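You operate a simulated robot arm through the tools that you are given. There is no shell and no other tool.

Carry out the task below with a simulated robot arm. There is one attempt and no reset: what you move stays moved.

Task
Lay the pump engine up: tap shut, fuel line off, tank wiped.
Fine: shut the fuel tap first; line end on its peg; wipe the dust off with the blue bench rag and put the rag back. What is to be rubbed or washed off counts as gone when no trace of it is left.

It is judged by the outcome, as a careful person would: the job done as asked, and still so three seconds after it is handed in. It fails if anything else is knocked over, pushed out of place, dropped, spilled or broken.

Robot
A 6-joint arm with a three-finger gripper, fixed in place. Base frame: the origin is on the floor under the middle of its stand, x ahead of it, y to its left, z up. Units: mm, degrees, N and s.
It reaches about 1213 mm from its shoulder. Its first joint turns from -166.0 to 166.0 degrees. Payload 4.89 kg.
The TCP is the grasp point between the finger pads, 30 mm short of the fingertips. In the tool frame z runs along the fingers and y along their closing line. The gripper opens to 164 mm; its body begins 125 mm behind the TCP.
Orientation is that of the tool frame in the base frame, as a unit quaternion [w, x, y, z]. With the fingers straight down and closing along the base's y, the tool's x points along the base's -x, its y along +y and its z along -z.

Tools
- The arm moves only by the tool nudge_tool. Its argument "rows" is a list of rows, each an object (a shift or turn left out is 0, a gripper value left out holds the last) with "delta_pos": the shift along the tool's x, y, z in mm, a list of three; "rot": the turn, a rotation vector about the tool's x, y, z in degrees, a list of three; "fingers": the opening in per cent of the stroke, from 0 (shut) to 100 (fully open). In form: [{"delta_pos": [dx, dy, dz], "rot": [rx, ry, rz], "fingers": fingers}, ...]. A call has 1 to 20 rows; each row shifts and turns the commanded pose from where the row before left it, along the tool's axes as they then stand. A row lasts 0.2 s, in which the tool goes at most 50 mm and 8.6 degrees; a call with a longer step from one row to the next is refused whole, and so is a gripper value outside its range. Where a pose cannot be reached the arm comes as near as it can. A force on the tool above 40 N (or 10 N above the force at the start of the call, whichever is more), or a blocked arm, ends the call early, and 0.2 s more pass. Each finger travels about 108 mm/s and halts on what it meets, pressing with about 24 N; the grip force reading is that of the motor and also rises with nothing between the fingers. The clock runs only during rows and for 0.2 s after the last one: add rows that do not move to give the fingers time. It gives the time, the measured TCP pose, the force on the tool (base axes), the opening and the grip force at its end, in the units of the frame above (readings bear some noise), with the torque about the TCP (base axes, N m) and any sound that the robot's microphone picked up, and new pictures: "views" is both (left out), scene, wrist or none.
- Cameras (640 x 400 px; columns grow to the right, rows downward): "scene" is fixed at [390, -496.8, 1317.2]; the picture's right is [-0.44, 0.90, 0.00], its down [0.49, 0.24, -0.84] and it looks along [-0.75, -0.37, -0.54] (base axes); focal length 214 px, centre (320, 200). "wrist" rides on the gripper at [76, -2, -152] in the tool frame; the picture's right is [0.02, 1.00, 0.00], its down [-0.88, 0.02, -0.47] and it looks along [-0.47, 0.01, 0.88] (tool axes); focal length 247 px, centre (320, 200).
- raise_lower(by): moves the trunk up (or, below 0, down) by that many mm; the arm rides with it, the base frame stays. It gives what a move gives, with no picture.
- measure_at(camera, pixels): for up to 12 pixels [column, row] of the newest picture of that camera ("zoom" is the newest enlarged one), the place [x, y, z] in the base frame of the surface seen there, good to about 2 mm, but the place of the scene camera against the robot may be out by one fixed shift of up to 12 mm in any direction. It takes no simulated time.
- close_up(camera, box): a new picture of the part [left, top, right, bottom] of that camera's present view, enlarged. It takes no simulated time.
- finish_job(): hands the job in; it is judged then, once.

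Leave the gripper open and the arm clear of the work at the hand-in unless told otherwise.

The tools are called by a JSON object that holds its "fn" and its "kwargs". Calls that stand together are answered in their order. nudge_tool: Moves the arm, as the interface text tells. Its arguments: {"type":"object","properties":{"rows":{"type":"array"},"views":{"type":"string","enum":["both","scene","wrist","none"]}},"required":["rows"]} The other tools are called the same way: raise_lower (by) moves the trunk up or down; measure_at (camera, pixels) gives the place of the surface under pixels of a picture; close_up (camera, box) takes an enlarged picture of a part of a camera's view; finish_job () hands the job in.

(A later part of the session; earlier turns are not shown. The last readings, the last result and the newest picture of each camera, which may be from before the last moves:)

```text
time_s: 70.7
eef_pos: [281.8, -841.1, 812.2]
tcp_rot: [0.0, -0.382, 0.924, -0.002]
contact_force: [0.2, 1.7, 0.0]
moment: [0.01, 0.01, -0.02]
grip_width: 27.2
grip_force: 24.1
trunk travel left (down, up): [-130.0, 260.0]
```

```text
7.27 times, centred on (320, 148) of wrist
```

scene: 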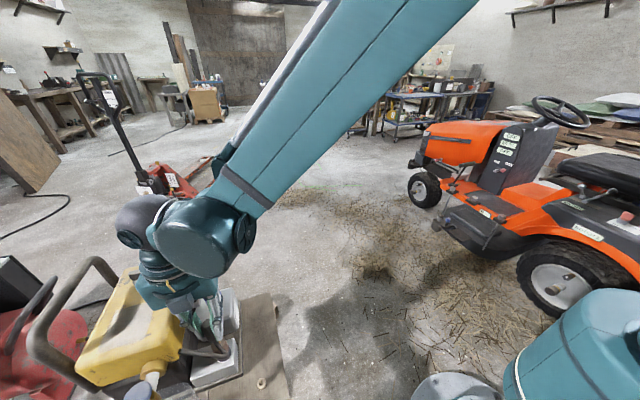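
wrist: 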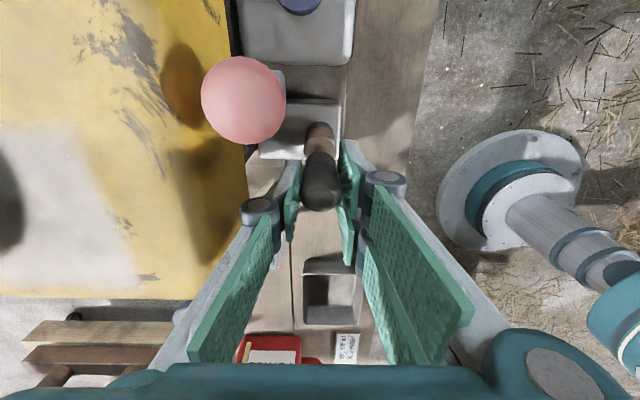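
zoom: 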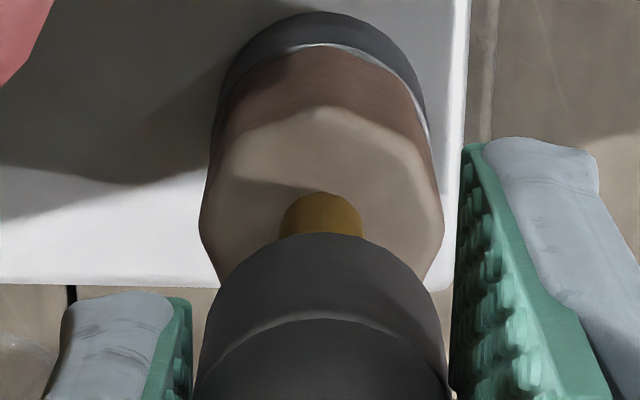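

Now it's clear: the hose comes up with the dark cap, bending at its elbow, and a brass nipple is exposed on the brown octagonal body (a used filter; the white one on the bench matches it). So the dark cap is the line end and the brass nipple is what it came off. I'll lift 15 mm more and carry it toward the peg at height, watching for hose tension.

{"fn": "nudge_tool", "kwargs": {"rows": [{"delta_pos": [0, 0, -8]}, {"delta_pos": [0, 0, -8]}, {"delta_pos": [-11.4, 14.2, 0]}, {"delta_pos": [-11.4, 14.2, 0]}, {"delta_pos": [-11.4, 14.2, 0]}, {"delta_pos": [-11.4, 14.2, 0]}, {}]}}

{"fn": "close_up", "kwargs": {"camera": "scene", "box": [160, 290, 290, 400]}}

```text
time_s: 72.2
eef_pos: [271.2, -770.2, 827.7]
tcp_rot: [0.0, -0.381, 0.924, -0.002]
contact_force: [-0.2, 0.0, 0.0]
moment: [0.02, -0.01, -0.01]
grip_width: 27.7
grip_force: 24.2
trunk travel left (down, up): [-130.0, 260.0]
```

scene: 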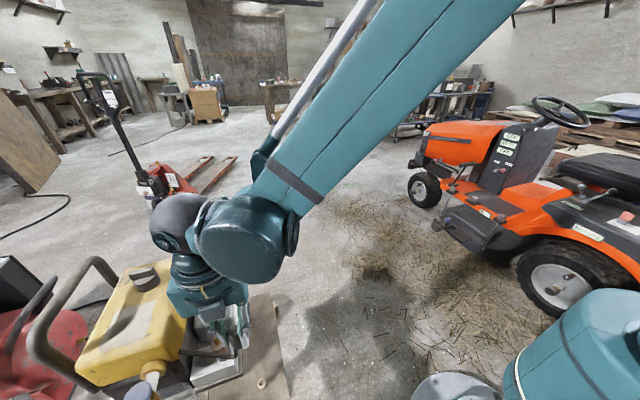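
wrist: 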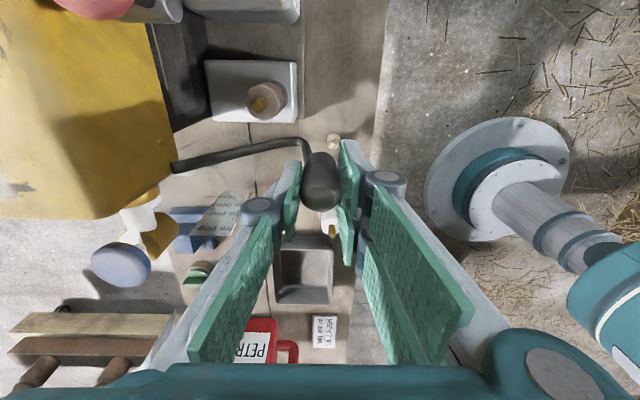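

```text
3.64 times, centred on (225, 345) of scene
```

zoom: 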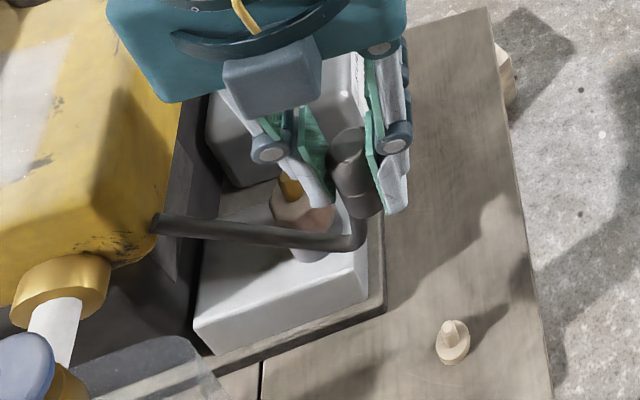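

The hose follows freely with no tension. The peg is visible in the wrist view just above the cap at about (333,141), so I'll zoom and measure it from here.

{"fn": "close_up", "kwargs": {"camera": "wrist", "box": [310, 125, 355, 160]}}

{"fn": "measure_at", "kwargs": {"camera": "wrist", "pixels": [[333, 141], [331, 139], [335, 144], [328, 141], [338, 141], [320, 190], [320, 165]]}}

```text
11.43 times, centred on (332, 142) of wrist
```

zoom: 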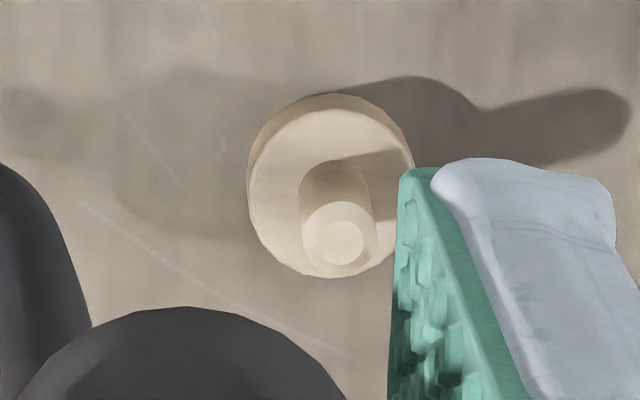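

```text
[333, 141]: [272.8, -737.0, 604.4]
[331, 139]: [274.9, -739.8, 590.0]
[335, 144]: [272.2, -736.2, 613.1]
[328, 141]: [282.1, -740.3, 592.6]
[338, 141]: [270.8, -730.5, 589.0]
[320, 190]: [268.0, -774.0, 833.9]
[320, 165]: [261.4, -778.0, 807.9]
```

My pixel geometry puts the peg's axis at (275.4,-736.9) with pin top z≈613 and disc top z≈590. I'll check how the cap sits in the grip relative to the tool axis.

{"fn": "close_up", "kwargs": {"camera": "wrist", "box": [280, 130, 360, 225]}}

{"fn": "close_up", "kwargs": {"camera": "scene", "box": [200, 320, 250, 360]}}

```text
4.21 times, centred on (320, 178) of wrist
```

zoom: 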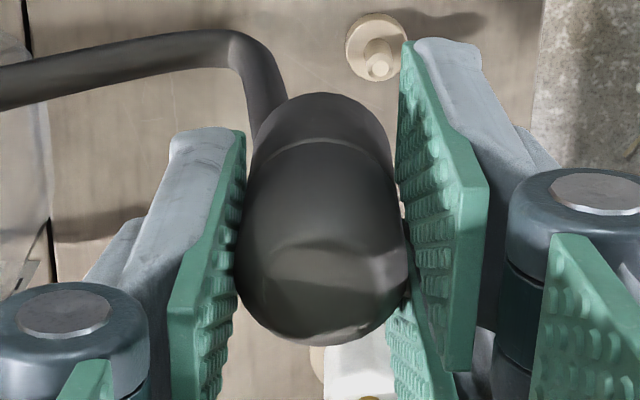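

```text
10.00 times, centred on (225, 340) of scene
```

zoom: 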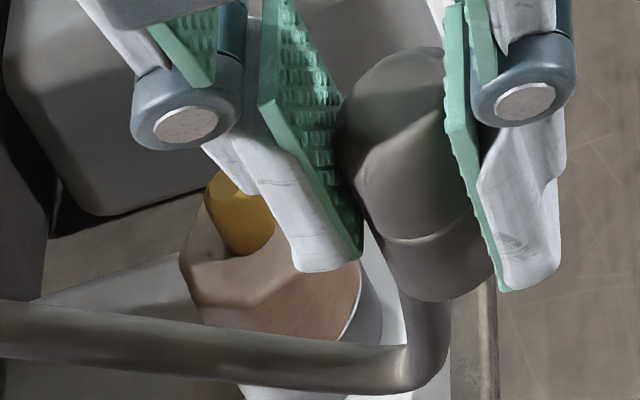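

The cap's axis is within 2 mm of the tool axis. I'll move over the peg with that offset included and descend to TCP z≈722, with the cap bottom about 50 mm above the pin.

{"fn": "nudge_tool", "kwargs": {"rows": [{"delta_pos": [-12.2, 10.3, 0]}, {"delta_pos": [-12.1, 10.4, 0]}, {"delta_pos": [0, 0, 30]}, {"delta_pos": [0, 0, 30]}, {"delta_pos": [0, 0, 25]}, {"delta_pos": [0, 0, 20]}, {}]}}

{"fn": "close_up", "kwargs": {"camera": "wrist", "box": [280, 110, 360, 205]}}

{"fn": "close_up", "kwargs": {"camera": "scene", "box": [190, 320, 300, 400]}}

```text
time_s: 73.8
eef_pos: [274.9, -737.6, 723.2]
tcp_rot: [0.0, -0.382, 0.924, -0.002]
contact_force: [0.0, 0.2, -0.1]
moment: [-0.02, 0.0, 0.0]
grip_width: 27.6
grip_force: 24.5
trunk travel left (down, up): [-130.0, 260.0]
```

scene: 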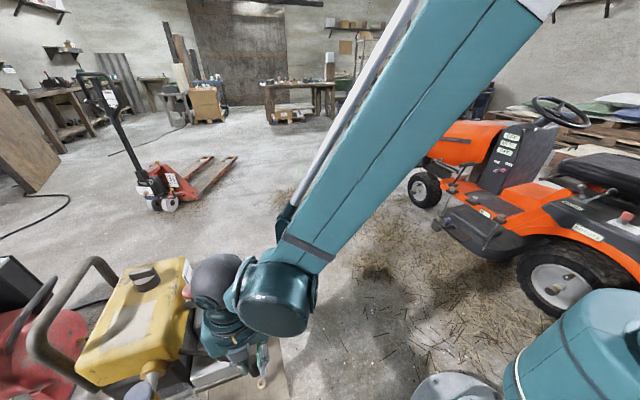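
wrist: 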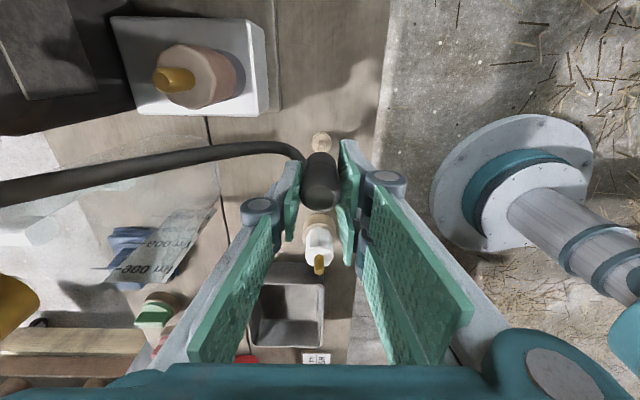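

```text
4.21 times, centred on (320, 158) of wrist
```

zoom: 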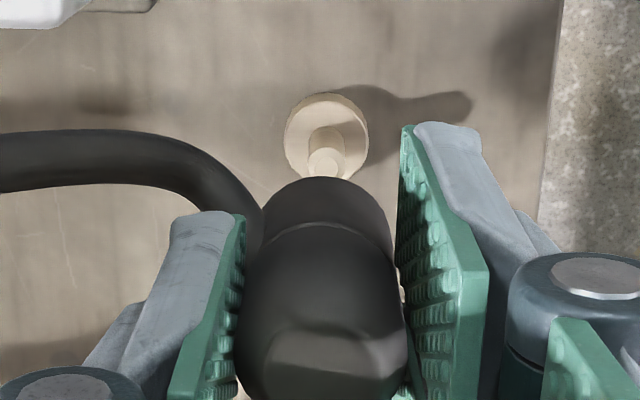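

```text
5.00 times, centred on (245, 360) of scene
```

zoom: 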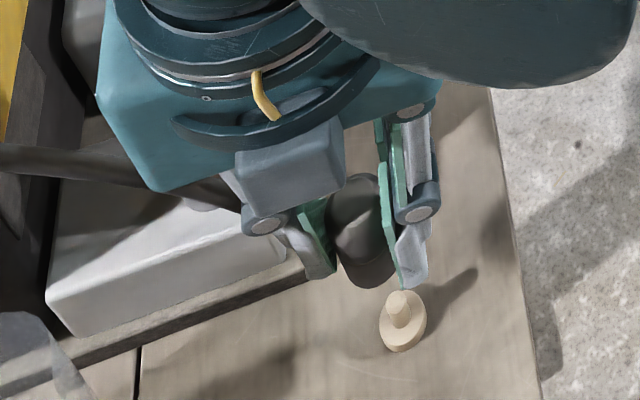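

The peg lies almost under the cap, with about 1.3 mm left to correct. I'll shift that and come down to TCP z≈676, with the cap bottom just above the pin's tip.

{"fn": "nudge_tool", "kwargs": {"rows": [{"delta_pos": [1.3, 0, 15]}, {"delta_pos": [0, 0, 16]}, {"delta_pos": [0, 0, 16]}, {}]}}

{"fn": "close_up", "kwargs": {"camera": "scene", "box": [215, 335, 285, 395]}}

{"fn": "close_up", "kwargs": {"camera": "wrist", "box": [290, 120, 350, 190]}}

```text
time_s: 74.8
eef_pos: [274.3, -739.5, 676.0]
tcp_rot: [0.001, -0.381, 0.924, -0.002]
contact_force: [0.2, 0.6, -0.4]
moment: [0.0, 0.0, 0.02]
grip_width: 27.5
grip_force: 23.5
trunk travel left (down, up): [-130.0, 260.0]
```

scene: 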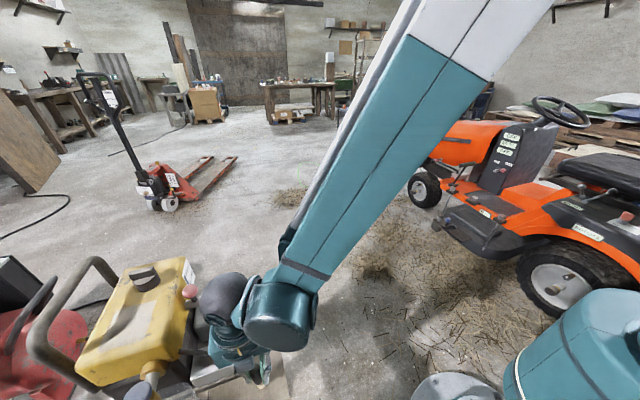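
wrist: 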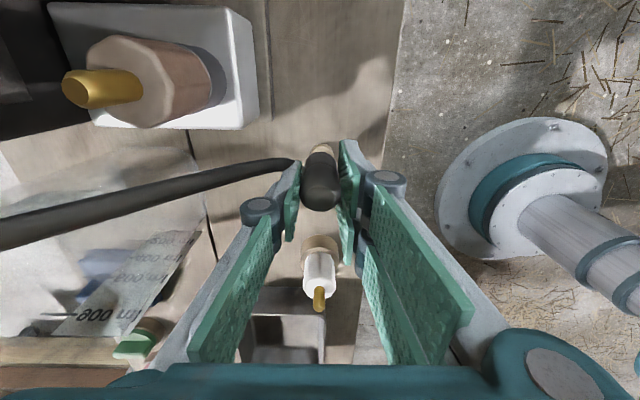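

```text
6.67 times, centred on (250, 365) of scene
```

zoom: 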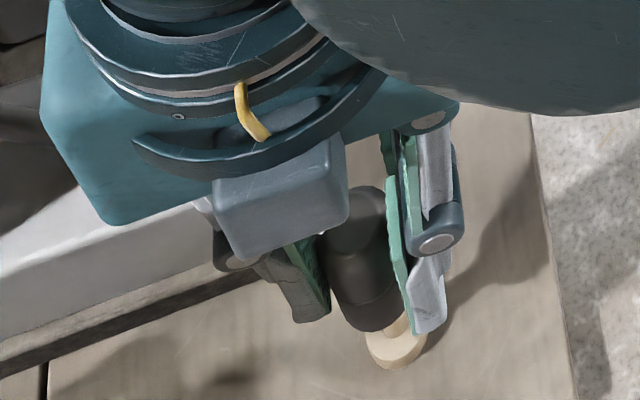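

```text
5.71 times, centred on (320, 155) of wrist
```

zoom: 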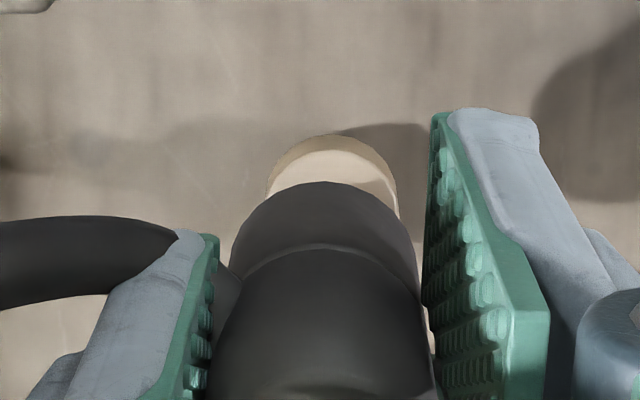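

Comparing rims, the disc centre is about 1.4 mm off in tool x and 1.3 mm in tool y from the cap. I'll correct that and check again.

{"fn": "nudge_tool", "kwargs": {"rows": [{"delta_pos": [-1.4, 1.3, 0]}, {}, {}]}}

{"fn": "close_up", "kwargs": {"camera": "scene", "box": [225, 350, 275, 395]}}

{"fn": "close_up", "kwargs": {"camera": "wrist", "box": [290, 120, 350, 190]}}

```text
time_s: 75.7
eef_pos: [275.0, -738.0, 675.2]
tcp_rot: [0.001, -0.382, 0.924, -0.002]
contact_force: [0.5, 0.1, -0.1]
moment: [-0.01, 0.0, -0.02]
grip_width: 27.3
grip_force: 24.2
trunk travel left (down, up): [-130.0, 260.0]
```

scene: 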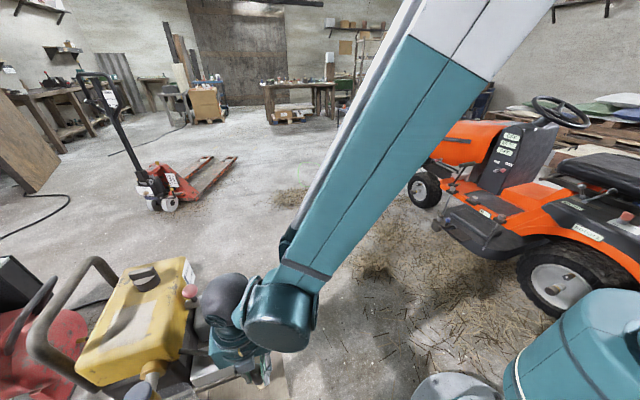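
wrist: 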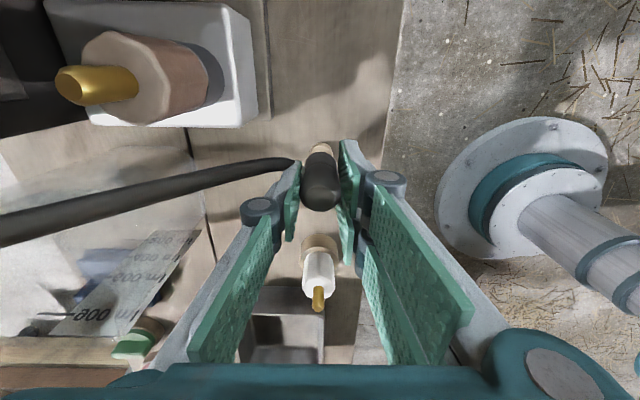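

```text
8.89 times, centred on (250, 372) of scene
```

zoom: 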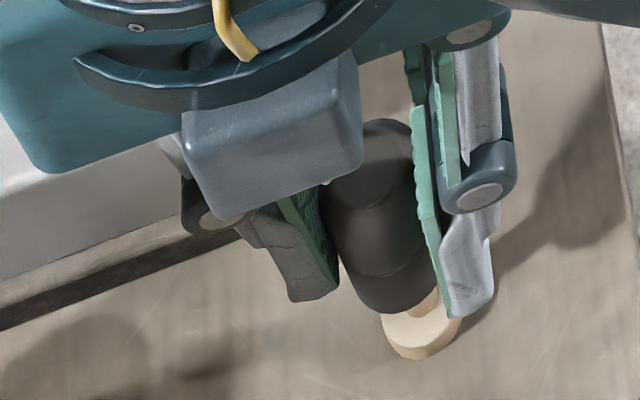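

```text
5.71 times, centred on (320, 155) of wrist
```

zoom: 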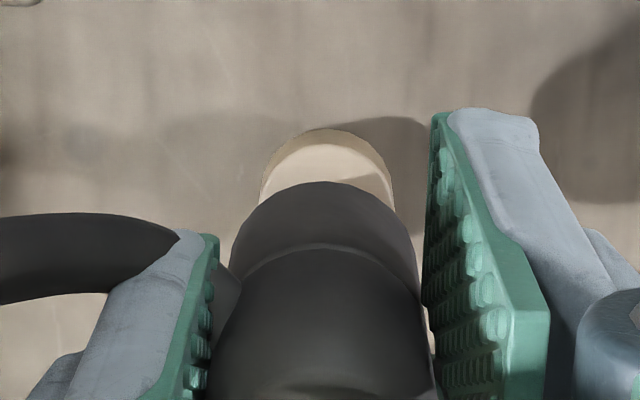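

The wrist view shows under 1 mm error now, and the scene view hints at a touch more in +y. I'll nudge by a fraction and lower slowly in 3 mm steps, feeling for the pin.

{"fn": "nudge_tool", "kwargs": {"rows": [{"delta_pos": [-0.4, 0.7, 3]}, {"delta_pos": [0, 0, 3]}, {"delta_pos": [0, 0, 3]}, {"delta_pos": [0, 0, 3]}, {"delta_pos": [0, 0, 2]}, {}]}}

{"fn": "close_up", "kwargs": {"camera": "scene", "box": [225, 350, 275, 395]}}

{"fn": "close_up", "kwargs": {"camera": "wrist", "box": [290, 120, 350, 190]}}

```text
time_s: 77.0
eef_pos: [275.9, -737.1, 661.0]
tcp_rot: [0.0, -0.382, 0.924, -0.002]
contact_force: [0.4, 0.9, -1.2]
moment: [0.04, 0.0, -0.01]
grip_width: 27.3
grip_force: 23.8
trunk travel left (down, up): [-130.0, 260.0]
```

scene: 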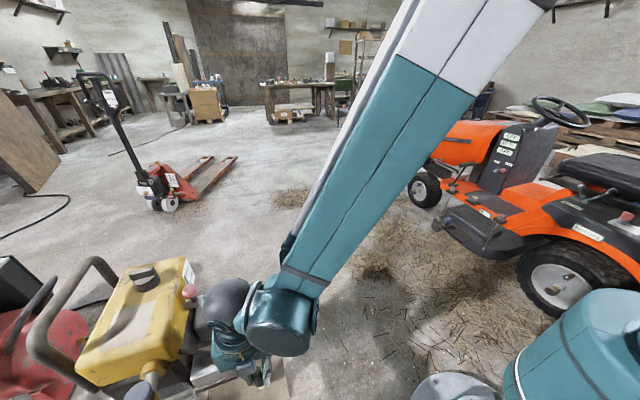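
wrist: 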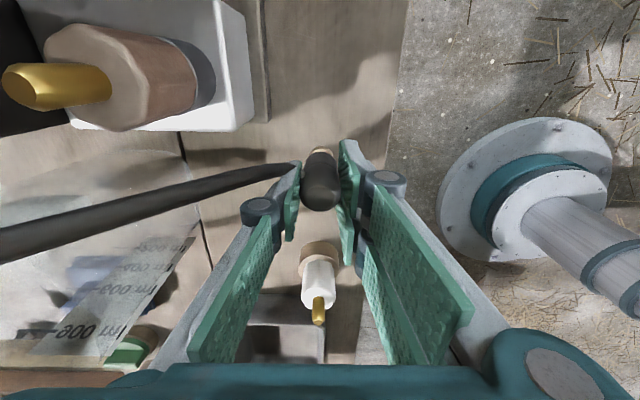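

```text
8.89 times, centred on (250, 372) of scene
```

zoom: 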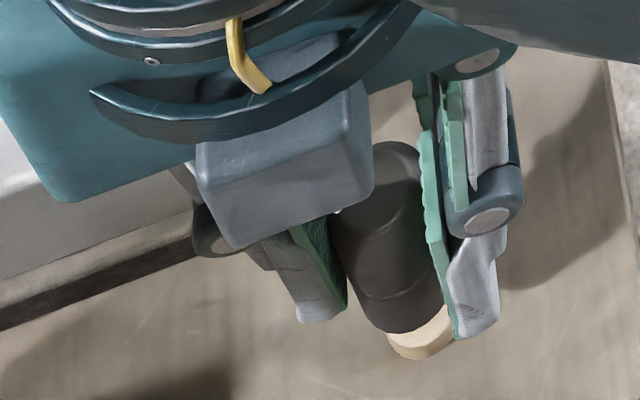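

```text
5.71 times, centred on (320, 155) of wrist
```

zoom: 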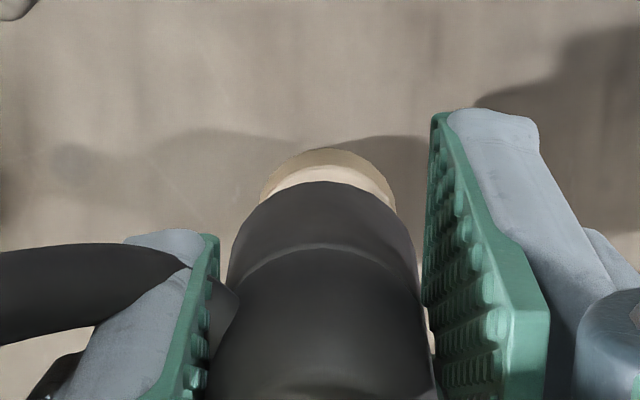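

No resistance, and the cap's bottom is already below the pin's top, so the pin is entering the socket. I'll continue down until the cap seats on the disc.

{"fn": "nudge_tool", "kwargs": {"rows": [{"delta_pos": [0, 0.4, 3]}, {"delta_pos": [0, 0, 3]}, {"delta_pos": [0, 0, 3]}, {"delta_pos": [0, 0, 2]}, {"delta_pos": [0, 0, 2]}, {}]}}

{"fn": "close_up", "kwargs": {"camera": "scene", "box": [225, 350, 275, 395]}}

{"fn": "close_up", "kwargs": {"camera": "wrist", "box": [290, 120, 350, 190]}}

```text
time_s: 78.5
eef_pos: [275.9, -737.0, 648.7]
tcp_rot: [0.0, -0.382, 0.924, -0.001]
contact_force: [0.1, 0.7, 0.0]
moment: [0.0, 0.0, 0.01]
grip_width: 27.0
grip_force: 24.0
trunk travel left (down, up): [-130.0, 260.0]
```

scene: 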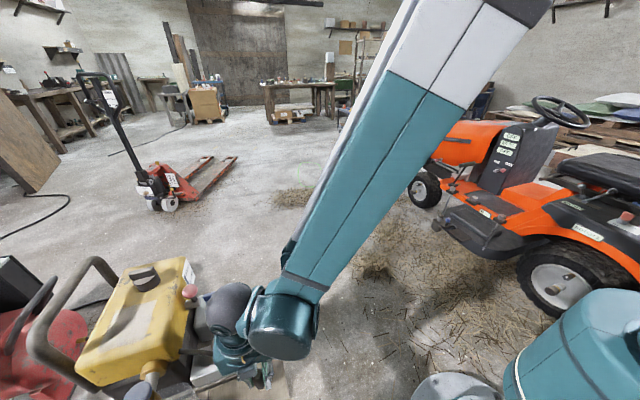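
wrist: 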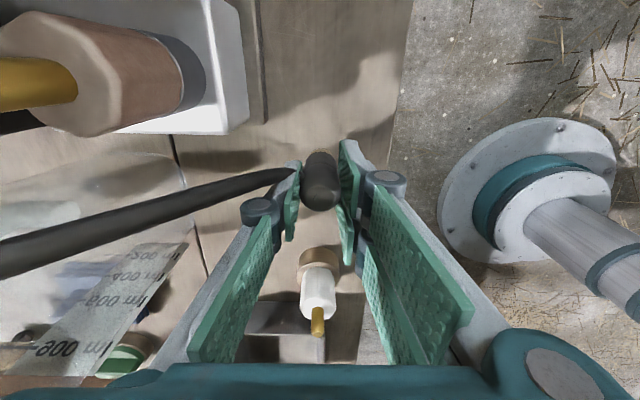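

```text
8.89 times, centred on (250, 372) of scene
```

zoom: 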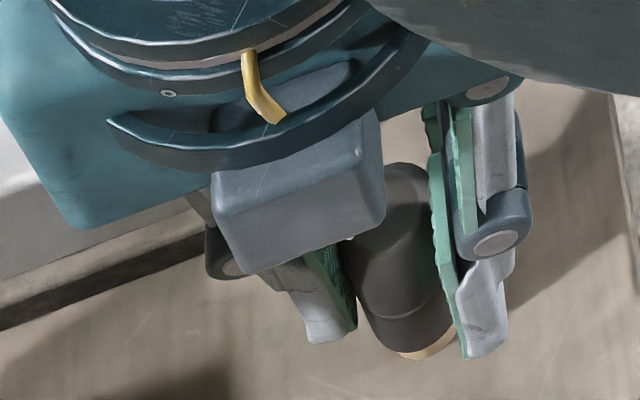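

```text
5.71 times, centred on (320, 155) of wrist
```

zoom: 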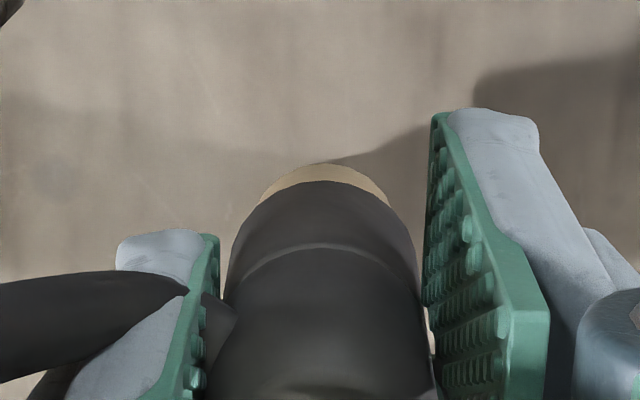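

It's nearly seated, with the cap just above the disc. I'll take a few more millimetres in tiny steps until I feel it touch.

{"fn": "nudge_tool", "kwargs": {"rows": [{"delta_pos": [0, 0, 1.5]}, {"delta_pos": [0, 0, 1.5]}, {"delta_pos": [0, 0, 1]}, {}], "views": "wrist"}}

{"fn": "close_up", "kwargs": {"camera": "wrist", "box": [290, 120, 350, 190]}}

{"fn": "close_up", "kwargs": {"camera": "scene", "box": [225, 350, 275, 395]}}

```text
time_s: 79.5
eef_pos: [275.8, -736.4, 646.2]
tcp_rot: [0.0, -0.382, 0.924, -0.002]
contact_force: [-0.4, 0.3, -0.6]
moment: [-0.04, 0.01, -0.01]
grip_width: 27.4
grip_force: 23.9
trunk travel left (down, up): [-130.0, 260.0]
```

wrist: 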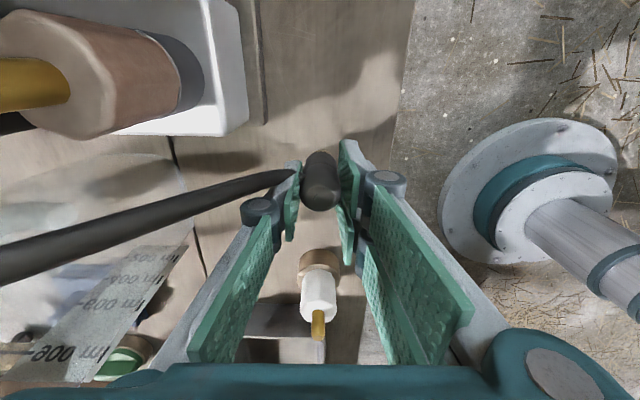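

```text
5.71 times, centred on (320, 155) of wrist
```

zoom: 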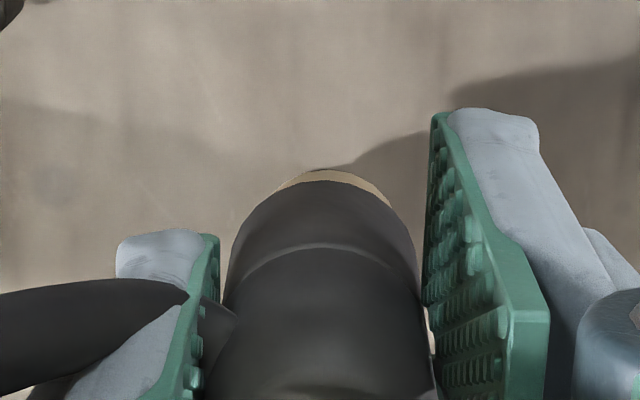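

```text
8.89 times, centred on (250, 372) of scene
```

zoom: 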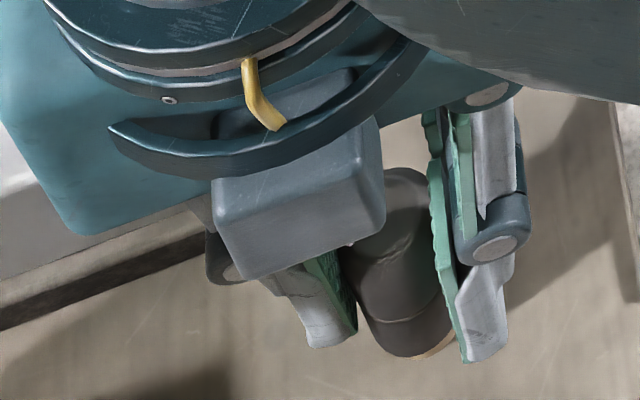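

{"fn": "nudge_tool", "kwargs": {"rows": [{"delta_pos": [0, 0, 1.2]}, {"delta_pos": [0, 0, 1.2]}, {"delta_pos": [0, 0, 1.2]}, {}], "views": "wrist"}}

{"fn": "close_up", "kwargs": {"camera": "wrist", "box": [290, 120, 350, 190]}}

```text
time_s: 80.5
eef_pos: [275.5, -736.8, 642.9]
tcp_rot: [0.001, -0.382, 0.924, -0.003]
contact_force: [5.3, -2.6, 29.5]
moment: [-0.05, -0.25, -0.04]
grip_width: 27.4
grip_force: 23.4
trunk travel left (down, up): [-130.0, 260.0]
```

wrist: 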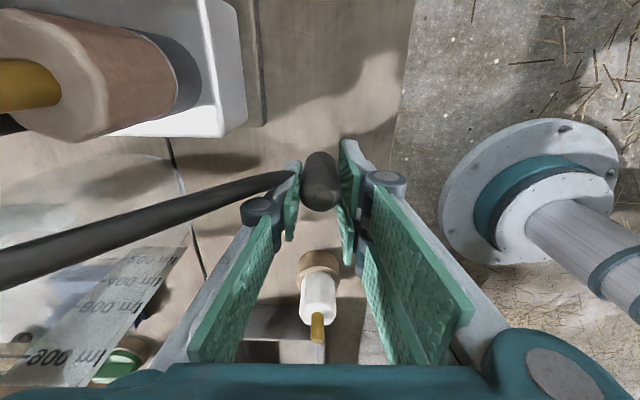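

```text
5.71 times, centred on (320, 155) of wrist
```

zoom: 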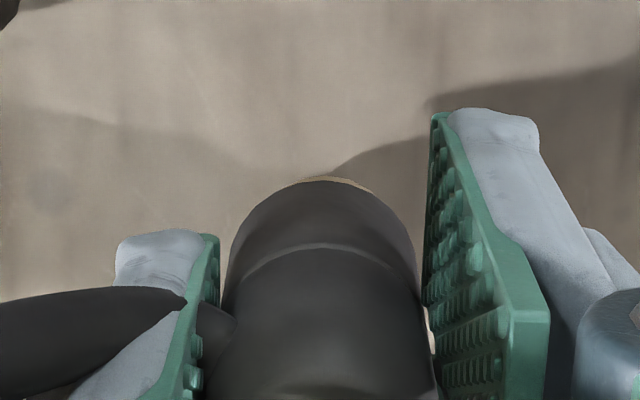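

29 N upward means the cap is seated on the disc. I'll relax 1.5 mm, open the fingers gently and watch that the cap stays put.

{"fn": "nudge_tool", "kwargs": {"rows": [{"delta_pos": [0, 0, -1.3]}, {}, {"fingers": 22}, {}, {}]}}

{"fn": "close_up", "kwargs": {"camera": "wrist", "box": [260, 110, 380, 230]}}

{"fn": "close_up", "kwargs": {"camera": "scene", "box": [160, 310, 290, 400]}}

```text
time_s: 81.7
eef_pos: [275.1, -736.5, 642.7]
tcp_rot: [0.0, -0.382, 0.924, -0.002]
contact_force: [-0.2, 0.8, -0.1]
moment: [0.0, -0.03, 0.01]
grip_width: 35.9
grip_force: 0.2
trunk travel left (down, up): [-130.0, 260.0]
```

scene: 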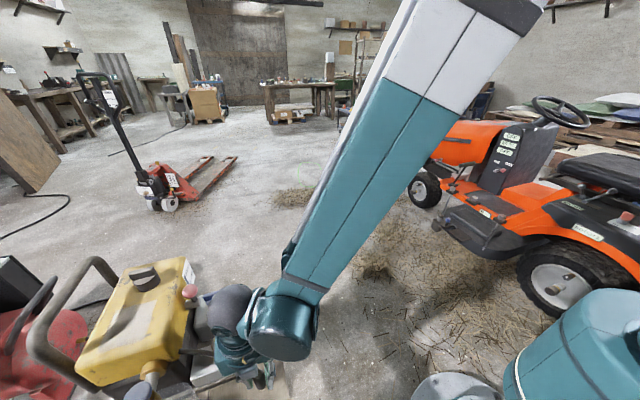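
wrist: 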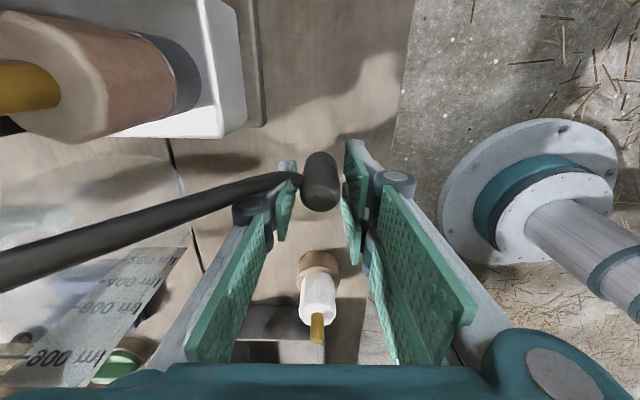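

```text
3.33 times, centred on (320, 170) of wrist
```

zoom: 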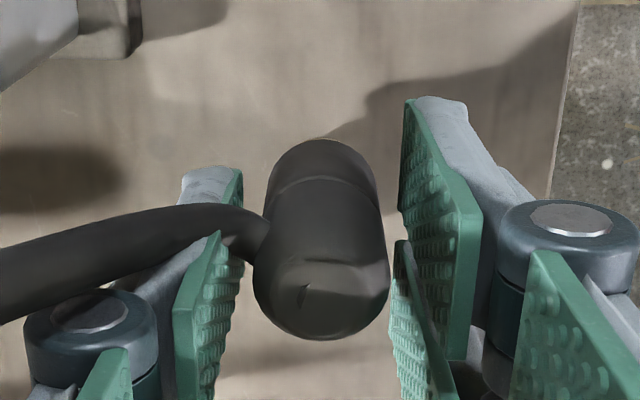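

```text
4.44 times, centred on (225, 355) of scene
```

zoom: 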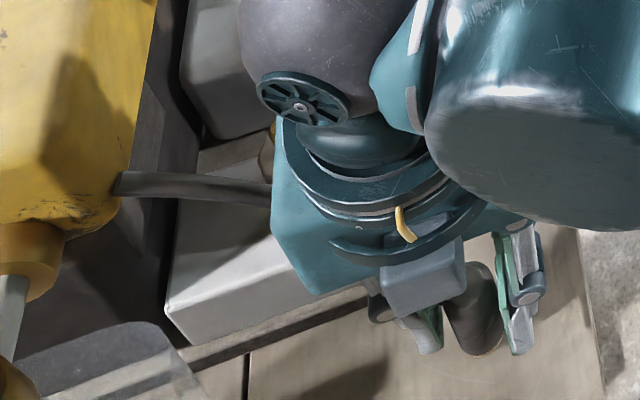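

Cap released and standing on the peg. I'll open a bit more and rise straight up.

{"fn": "nudge_tool", "kwargs": {"rows": [{"fingers": 28}, {}, {"delta_pos": [0, 0, -15]}, {"delta_pos": [0, 0, -25]}, {"delta_pos": [0, 0, -40]}, {"delta_pos": [0, 0, -45]}, {"delta_pos": [0, 0, -45]}, {"delta_pos": [0, 0, -45]}, {}]}}

{"fn": "close_up", "kwargs": {"camera": "wrist", "box": [240, 80, 400, 220]}}

{"fn": "close_up", "kwargs": {"camera": "scene", "box": [160, 310, 290, 400]}}

```text
time_s: 83.7
eef_pos: [277.4, -735.4, 855.5]
tcp_rot: [0.001, -0.382, 0.924, -0.001]
contact_force: [0.5, -0.1, 0.4]
moment: [-0.04, -0.01, 0.0]
grip_width: 46.0
grip_force: 0.1
trunk travel left (down, up): [-130.0, 260.0]
```

scene: 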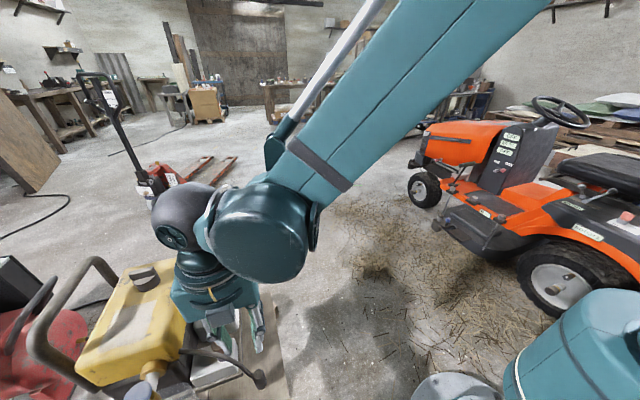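
wrist: 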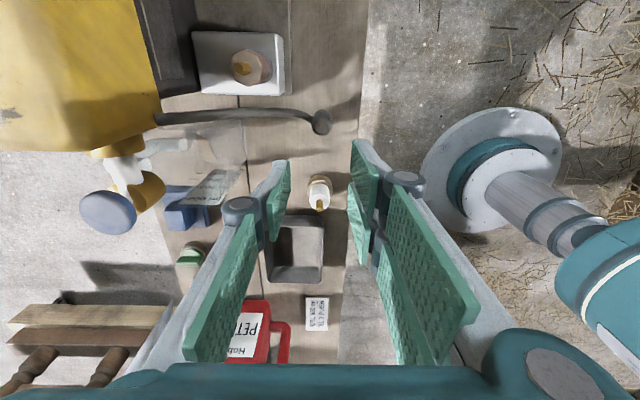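

```text
2.86 times, centred on (320, 150) of wrist
```

zoom: 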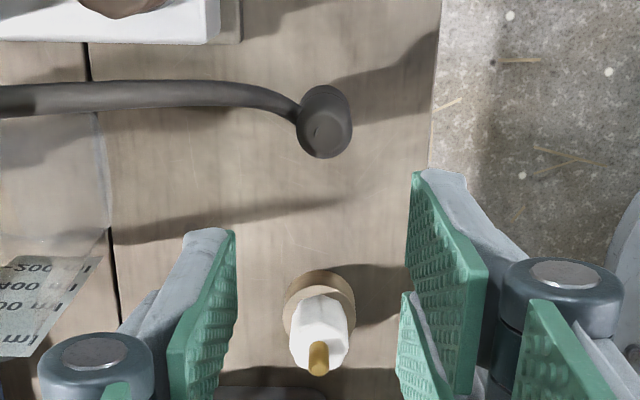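

```text
4.44 times, centred on (225, 355) of scene
```

zoom: 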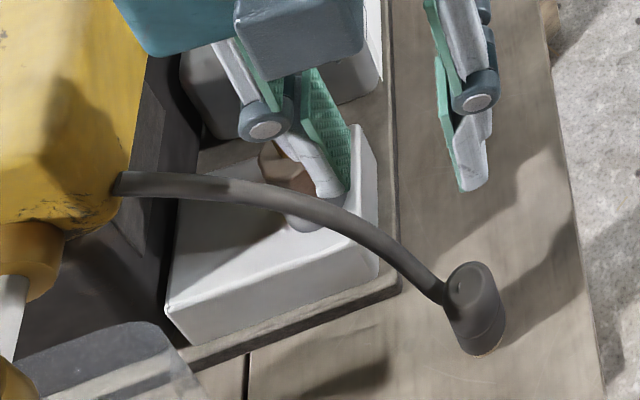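

The line end stands on its peg with the hose draped to it. Now for the wiping. I'll rise higher and open the fingers for a clear overhead view of the dust patch and the rag.

{"fn": "nudge_tool", "kwargs": {"rows": [{"delta_pos": [0, 0, -45], "fingers": 100}, {"delta_pos": [0, 0, -45]}, {"delta_pos": [0, 0, -45]}, {"delta_pos": [-35, -20, 0]}, {"delta_pos": [-35, -20, 0]}, {}]}}

{"fn": "close_up", "kwargs": {"camera": "wrist", "box": [0, 0, 320, 200]}}

{"fn": "close_up", "kwargs": {"camera": "scene", "box": [70, 240, 230, 400]}}

```text
time_s: 85.0
eef_pos: [353.4, -714.1, 991.3]
tcp_rot: [0.002, -0.383, 0.924, -0.002]
contact_force: [-1.1, -0.9, 0.8]
moment: [0.02, -0.06, -0.02]
grip_width: 164.3
grip_force: 0.0
trunk travel left (down, up): [-130.0, 260.0]
```

scene: 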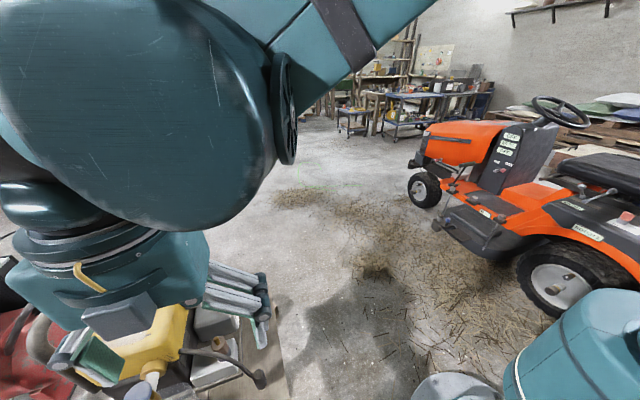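
wrist: 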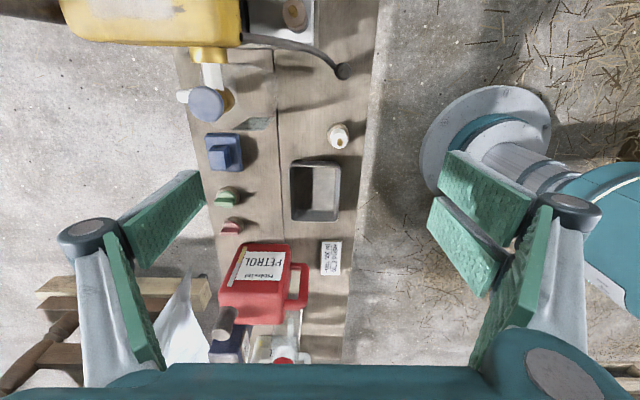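

```text
2.00 times, centred on (160, 100) of wrist
```

zoom: 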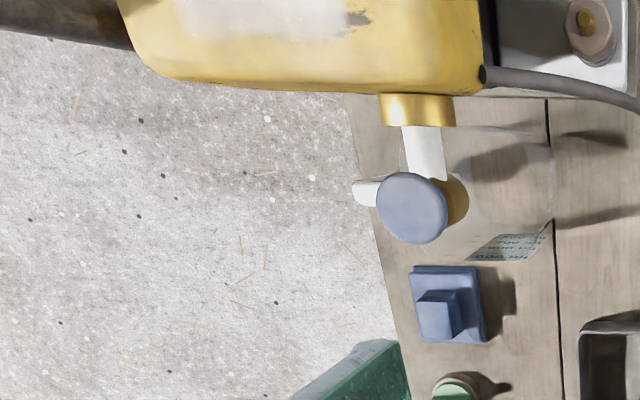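

```text
2.50 times, centred on (150, 320) of scene
```

zoom: 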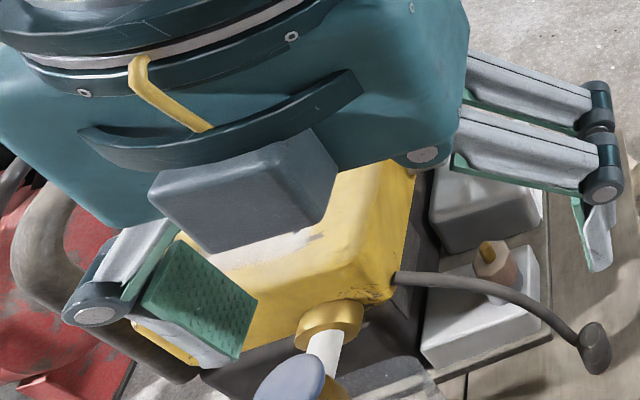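

The rag is at about (223,152), square to the bench. I'll zoom in and measure it.

{"fn": "close_up", "kwargs": {"camera": "wrist", "box": [190, 115, 260, 185]}}

{"fn": "measure_at", "kwargs": {"camera": "wrist", "pixels": [[208, 135], [239, 134], [242, 169], [210, 171], [210, 147], [226, 145], [229, 167], [212, 168], [219, 157], [233, 150], [222, 140], [235, 160]]}}

```text
5.71 times, centred on (225, 150) of wrist
```

zoom: 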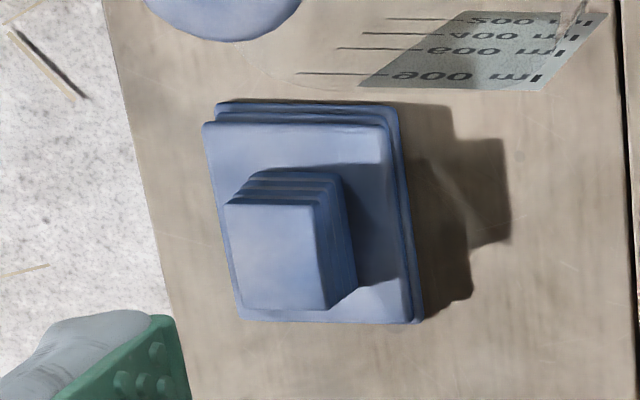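

```text
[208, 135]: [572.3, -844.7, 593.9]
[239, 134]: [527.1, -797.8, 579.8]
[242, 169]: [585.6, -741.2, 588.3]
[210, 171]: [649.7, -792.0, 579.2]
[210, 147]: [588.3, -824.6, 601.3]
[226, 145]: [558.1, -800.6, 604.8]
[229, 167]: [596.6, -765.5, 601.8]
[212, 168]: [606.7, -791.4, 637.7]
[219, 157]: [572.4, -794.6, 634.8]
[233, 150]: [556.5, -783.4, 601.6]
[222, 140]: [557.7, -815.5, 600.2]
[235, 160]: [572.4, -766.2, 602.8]
```

Rag lump centre is at about (579,-796), top z≈635, roughly 36×40 mm. The base is about 76 mm square. The jug stands close by, so I'll measure it and the can before going down between them.

{"fn": "measure_at", "kwargs": {"camera": "wrist", "pixels": [[247, 129], [255, 120], [264, 119], [272, 122], [240, 118], [270, 100], [276, 115], [183, 96], [228, 192], [230, 226], [315, 190], [338, 135]]}}

{"fn": "close_up", "kwargs": {"camera": "wrist", "box": [170, 50, 290, 150]}}

```text
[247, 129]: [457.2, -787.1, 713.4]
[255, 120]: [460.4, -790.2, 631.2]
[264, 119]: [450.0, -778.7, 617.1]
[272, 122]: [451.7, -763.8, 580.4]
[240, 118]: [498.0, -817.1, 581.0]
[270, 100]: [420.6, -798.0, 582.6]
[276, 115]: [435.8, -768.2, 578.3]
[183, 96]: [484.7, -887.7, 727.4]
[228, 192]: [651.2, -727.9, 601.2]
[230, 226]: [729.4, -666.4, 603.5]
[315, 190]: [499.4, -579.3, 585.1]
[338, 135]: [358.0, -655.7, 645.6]
```

```text
4.00 times, centred on (230, 100) of wrist
```

zoom: 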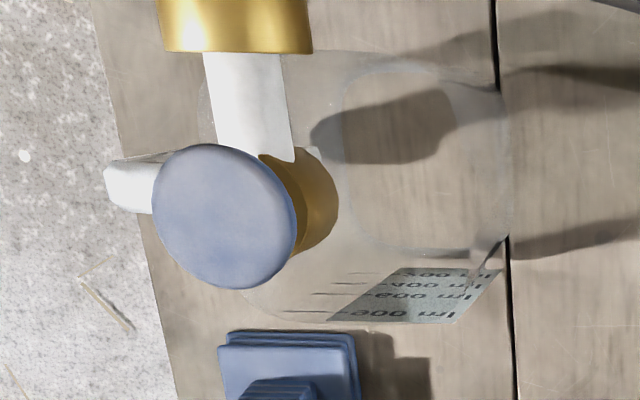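

The jug's wall is 78 mm from the rag's centre, so there's about 38 mm clearance to the fingers. I'll move over the rag at height, narrow to about 100 mm opening, and descend part way.

{"fn": "nudge_tool", "kwargs": {"rows": [{"delta_pos": [-20, -43.6, 0], "fingers": 60}, {"delta_pos": [-20, -43.6, 0]}, {"delta_pos": [-20, -43.6, 0]}, {"delta_pos": [-20, -43.6, 0]}, {"delta_pos": [-20, -43.6, 0]}, {"delta_pos": [0, 0, 45]}, {"delta_pos": [0, 0, 45]}, {"delta_pos": [0, 0, 45]}, {"delta_pos": [0, 0, 45]}, {"delta_pos": [0, 0, 45]}, {}]}}

{"fn": "close_up", "kwargs": {"camera": "wrist", "box": [240, 80, 400, 220]}}

```text
time_s: 87.5
eef_pos: [576.1, -804.5, 769.1]
tcp_rot: [0.0, -0.382, 0.924, -0.001]
contact_force: [0.5, -0.5, 0.0]
moment: [-0.04, 0.01, -0.01]
grip_width: 98.5
grip_force: 0.0
trunk travel left (down, up): [-130.0, 260.0]
```

scene: 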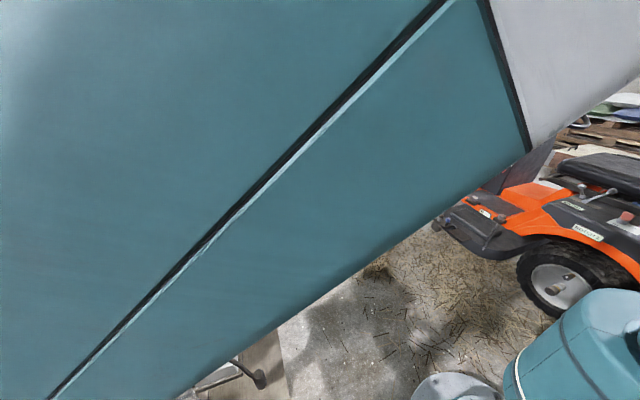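
wrist: 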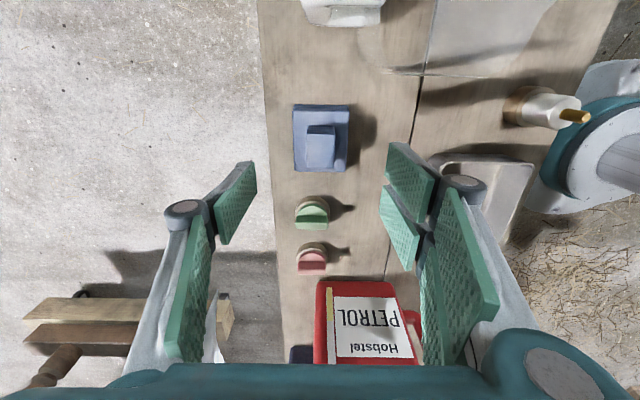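

```text
2.86 times, centred on (320, 150) of wrist
```

zoom: 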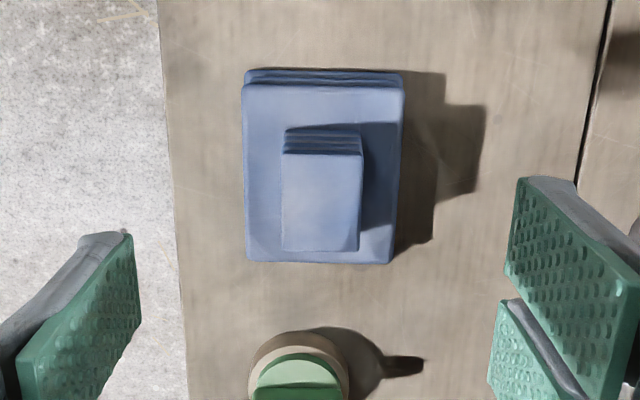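

I'm above the rag. The lump appears at (320,151), so I need to shift about 10 mm along -tool x. I'll confirm with measurements, including the petrol can's height.

{"fn": "measure_at", "kwargs": {"camera": "wrist", "pixels": [[320, 151], [308, 137], [333, 137], [332, 166], [308, 166], [297, 110], [345, 110], [343, 170], [296, 170], [365, 300], [400, 290], [330, 290]]}}

```text
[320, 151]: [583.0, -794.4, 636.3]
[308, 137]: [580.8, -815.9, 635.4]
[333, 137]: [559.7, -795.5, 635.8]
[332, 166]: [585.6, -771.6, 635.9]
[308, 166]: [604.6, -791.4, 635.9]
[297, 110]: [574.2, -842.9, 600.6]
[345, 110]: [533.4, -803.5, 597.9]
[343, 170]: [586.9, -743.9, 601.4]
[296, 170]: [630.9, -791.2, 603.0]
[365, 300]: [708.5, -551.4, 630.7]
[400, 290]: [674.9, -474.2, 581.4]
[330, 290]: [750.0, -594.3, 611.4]
```

Lump centre is (582.7,-793.6,636), and the can is well away. I'll shift over it, narrow the opening to about 62 mm, and descend to TCP z≈680.

{"fn": "nudge_tool", "kwargs": {"rows": [{"delta_pos": [-11.8, 2.8, 0], "fingers": 38}, {"delta_pos": [0, 0, 30]}, {"delta_pos": [0, 0, 30]}, {"delta_pos": [0, 0, 29]}, {}], "views": "wrist"}}

{"fn": "close_up", "kwargs": {"camera": "wrist", "box": [240, 90, 400, 230]}}

```text
time_s: 88.7
eef_pos: [584.1, -790.0, 678.4]
tcp_rot: [0.001, -0.382, 0.924, -0.002]
contact_force: [-0.8, -0.3, 0.9]
moment: [-0.01, 0.01, -0.01]
grip_width: 62.3
grip_force: 0.0
trunk travel left (down, up): [-130.0, 260.0]
```

wrist: 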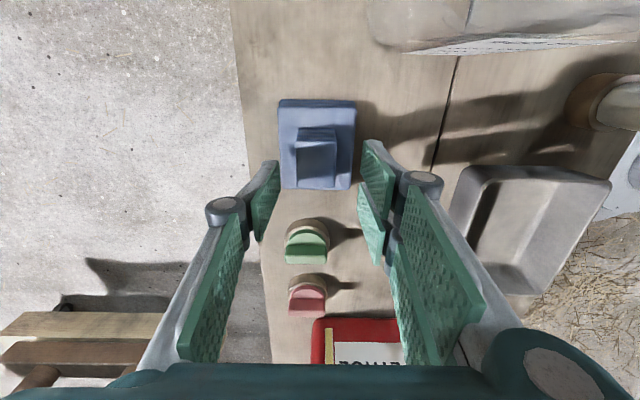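

```text
2.86 times, centred on (320, 160) of wrist
```

zoom: 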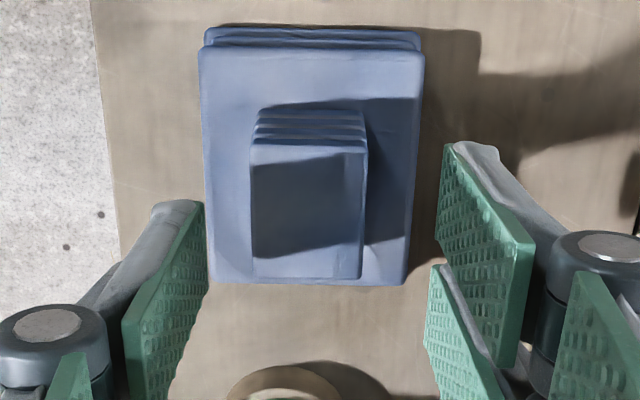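

About 5 mm of correction is needed in each tool direction. I'll apply it and descend to TCP z≈639, so the tips are just above the rag's base layers.

{"fn": "nudge_tool", "kwargs": {"rows": [{"delta_pos": [5.3, -3.6, 0]}, {"delta_pos": [0, 0, 15]}, {"delta_pos": [0, 0, 14]}, {"delta_pos": [0, 0, 10]}, {}], "views": "wrist"}}

{"fn": "close_up", "kwargs": {"camera": "wrist", "box": [240, 110, 400, 250]}}

```text
time_s: 89.8
eef_pos: [581.2, -794.7, 639.7]
tcp_rot: [0.001, -0.382, 0.924, -0.002]
contact_force: [0.2, -0.4, 0.1]
moment: [-0.01, -0.04, 0.01]
grip_width: 62.4
grip_force: 0.1
trunk travel left (down, up): [-130.0, 260.0]
```

wrist: 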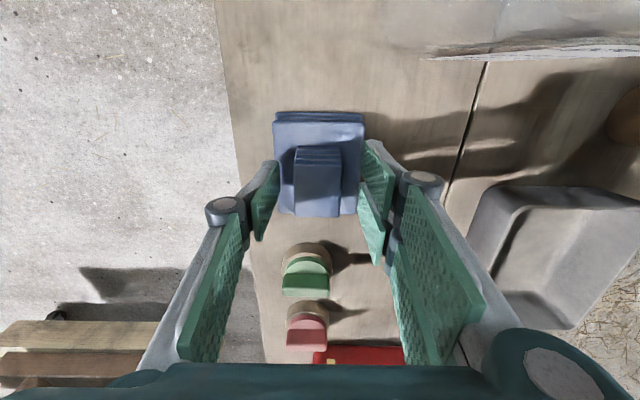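

```text
2.86 times, centred on (320, 180) of wrist
```

zoom: 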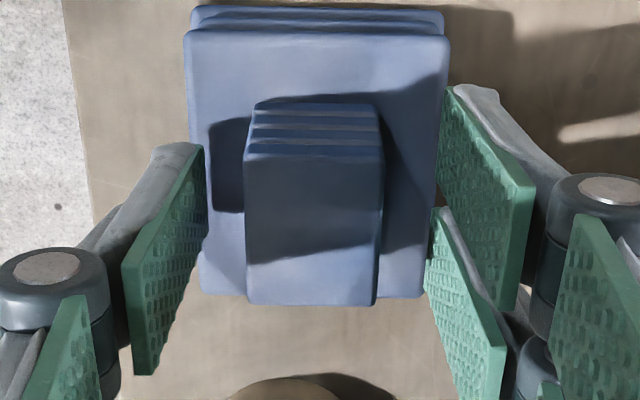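

The lump is centred (2 mm off). I'll correct that and close on it.

{"fn": "nudge_tool", "kwargs": {"rows": [{"delta_pos": [0, -2, 1]}, {"fingers": 8}, {}, {}, {}], "views": "wrist"}}

{"fn": "close_up", "kwargs": {"camera": "wrist", "box": [240, 110, 400, 250]}}

```text
time_s: 91.0
eef_pos: [583.6, -796.5, 638.4]
tcp_rot: [0.0, -0.382, 0.924, -0.002]
contact_force: [0.2, 0.3, 1.1]
moment: [0.03, -0.01, 0.04]
grip_width: 31.3
grip_force: 24.7
trunk travel left (down, up): [-130.0, 260.0]
```

wrist: 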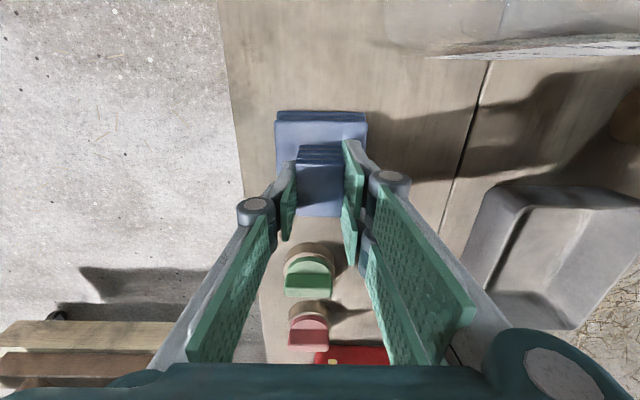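

```text
2.86 times, centred on (320, 180) of wrist
```

zoom: 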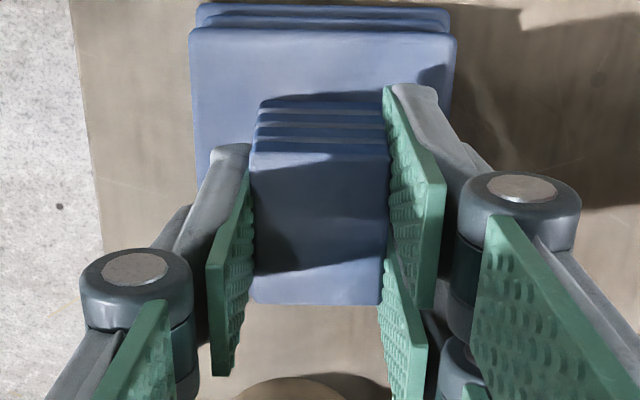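

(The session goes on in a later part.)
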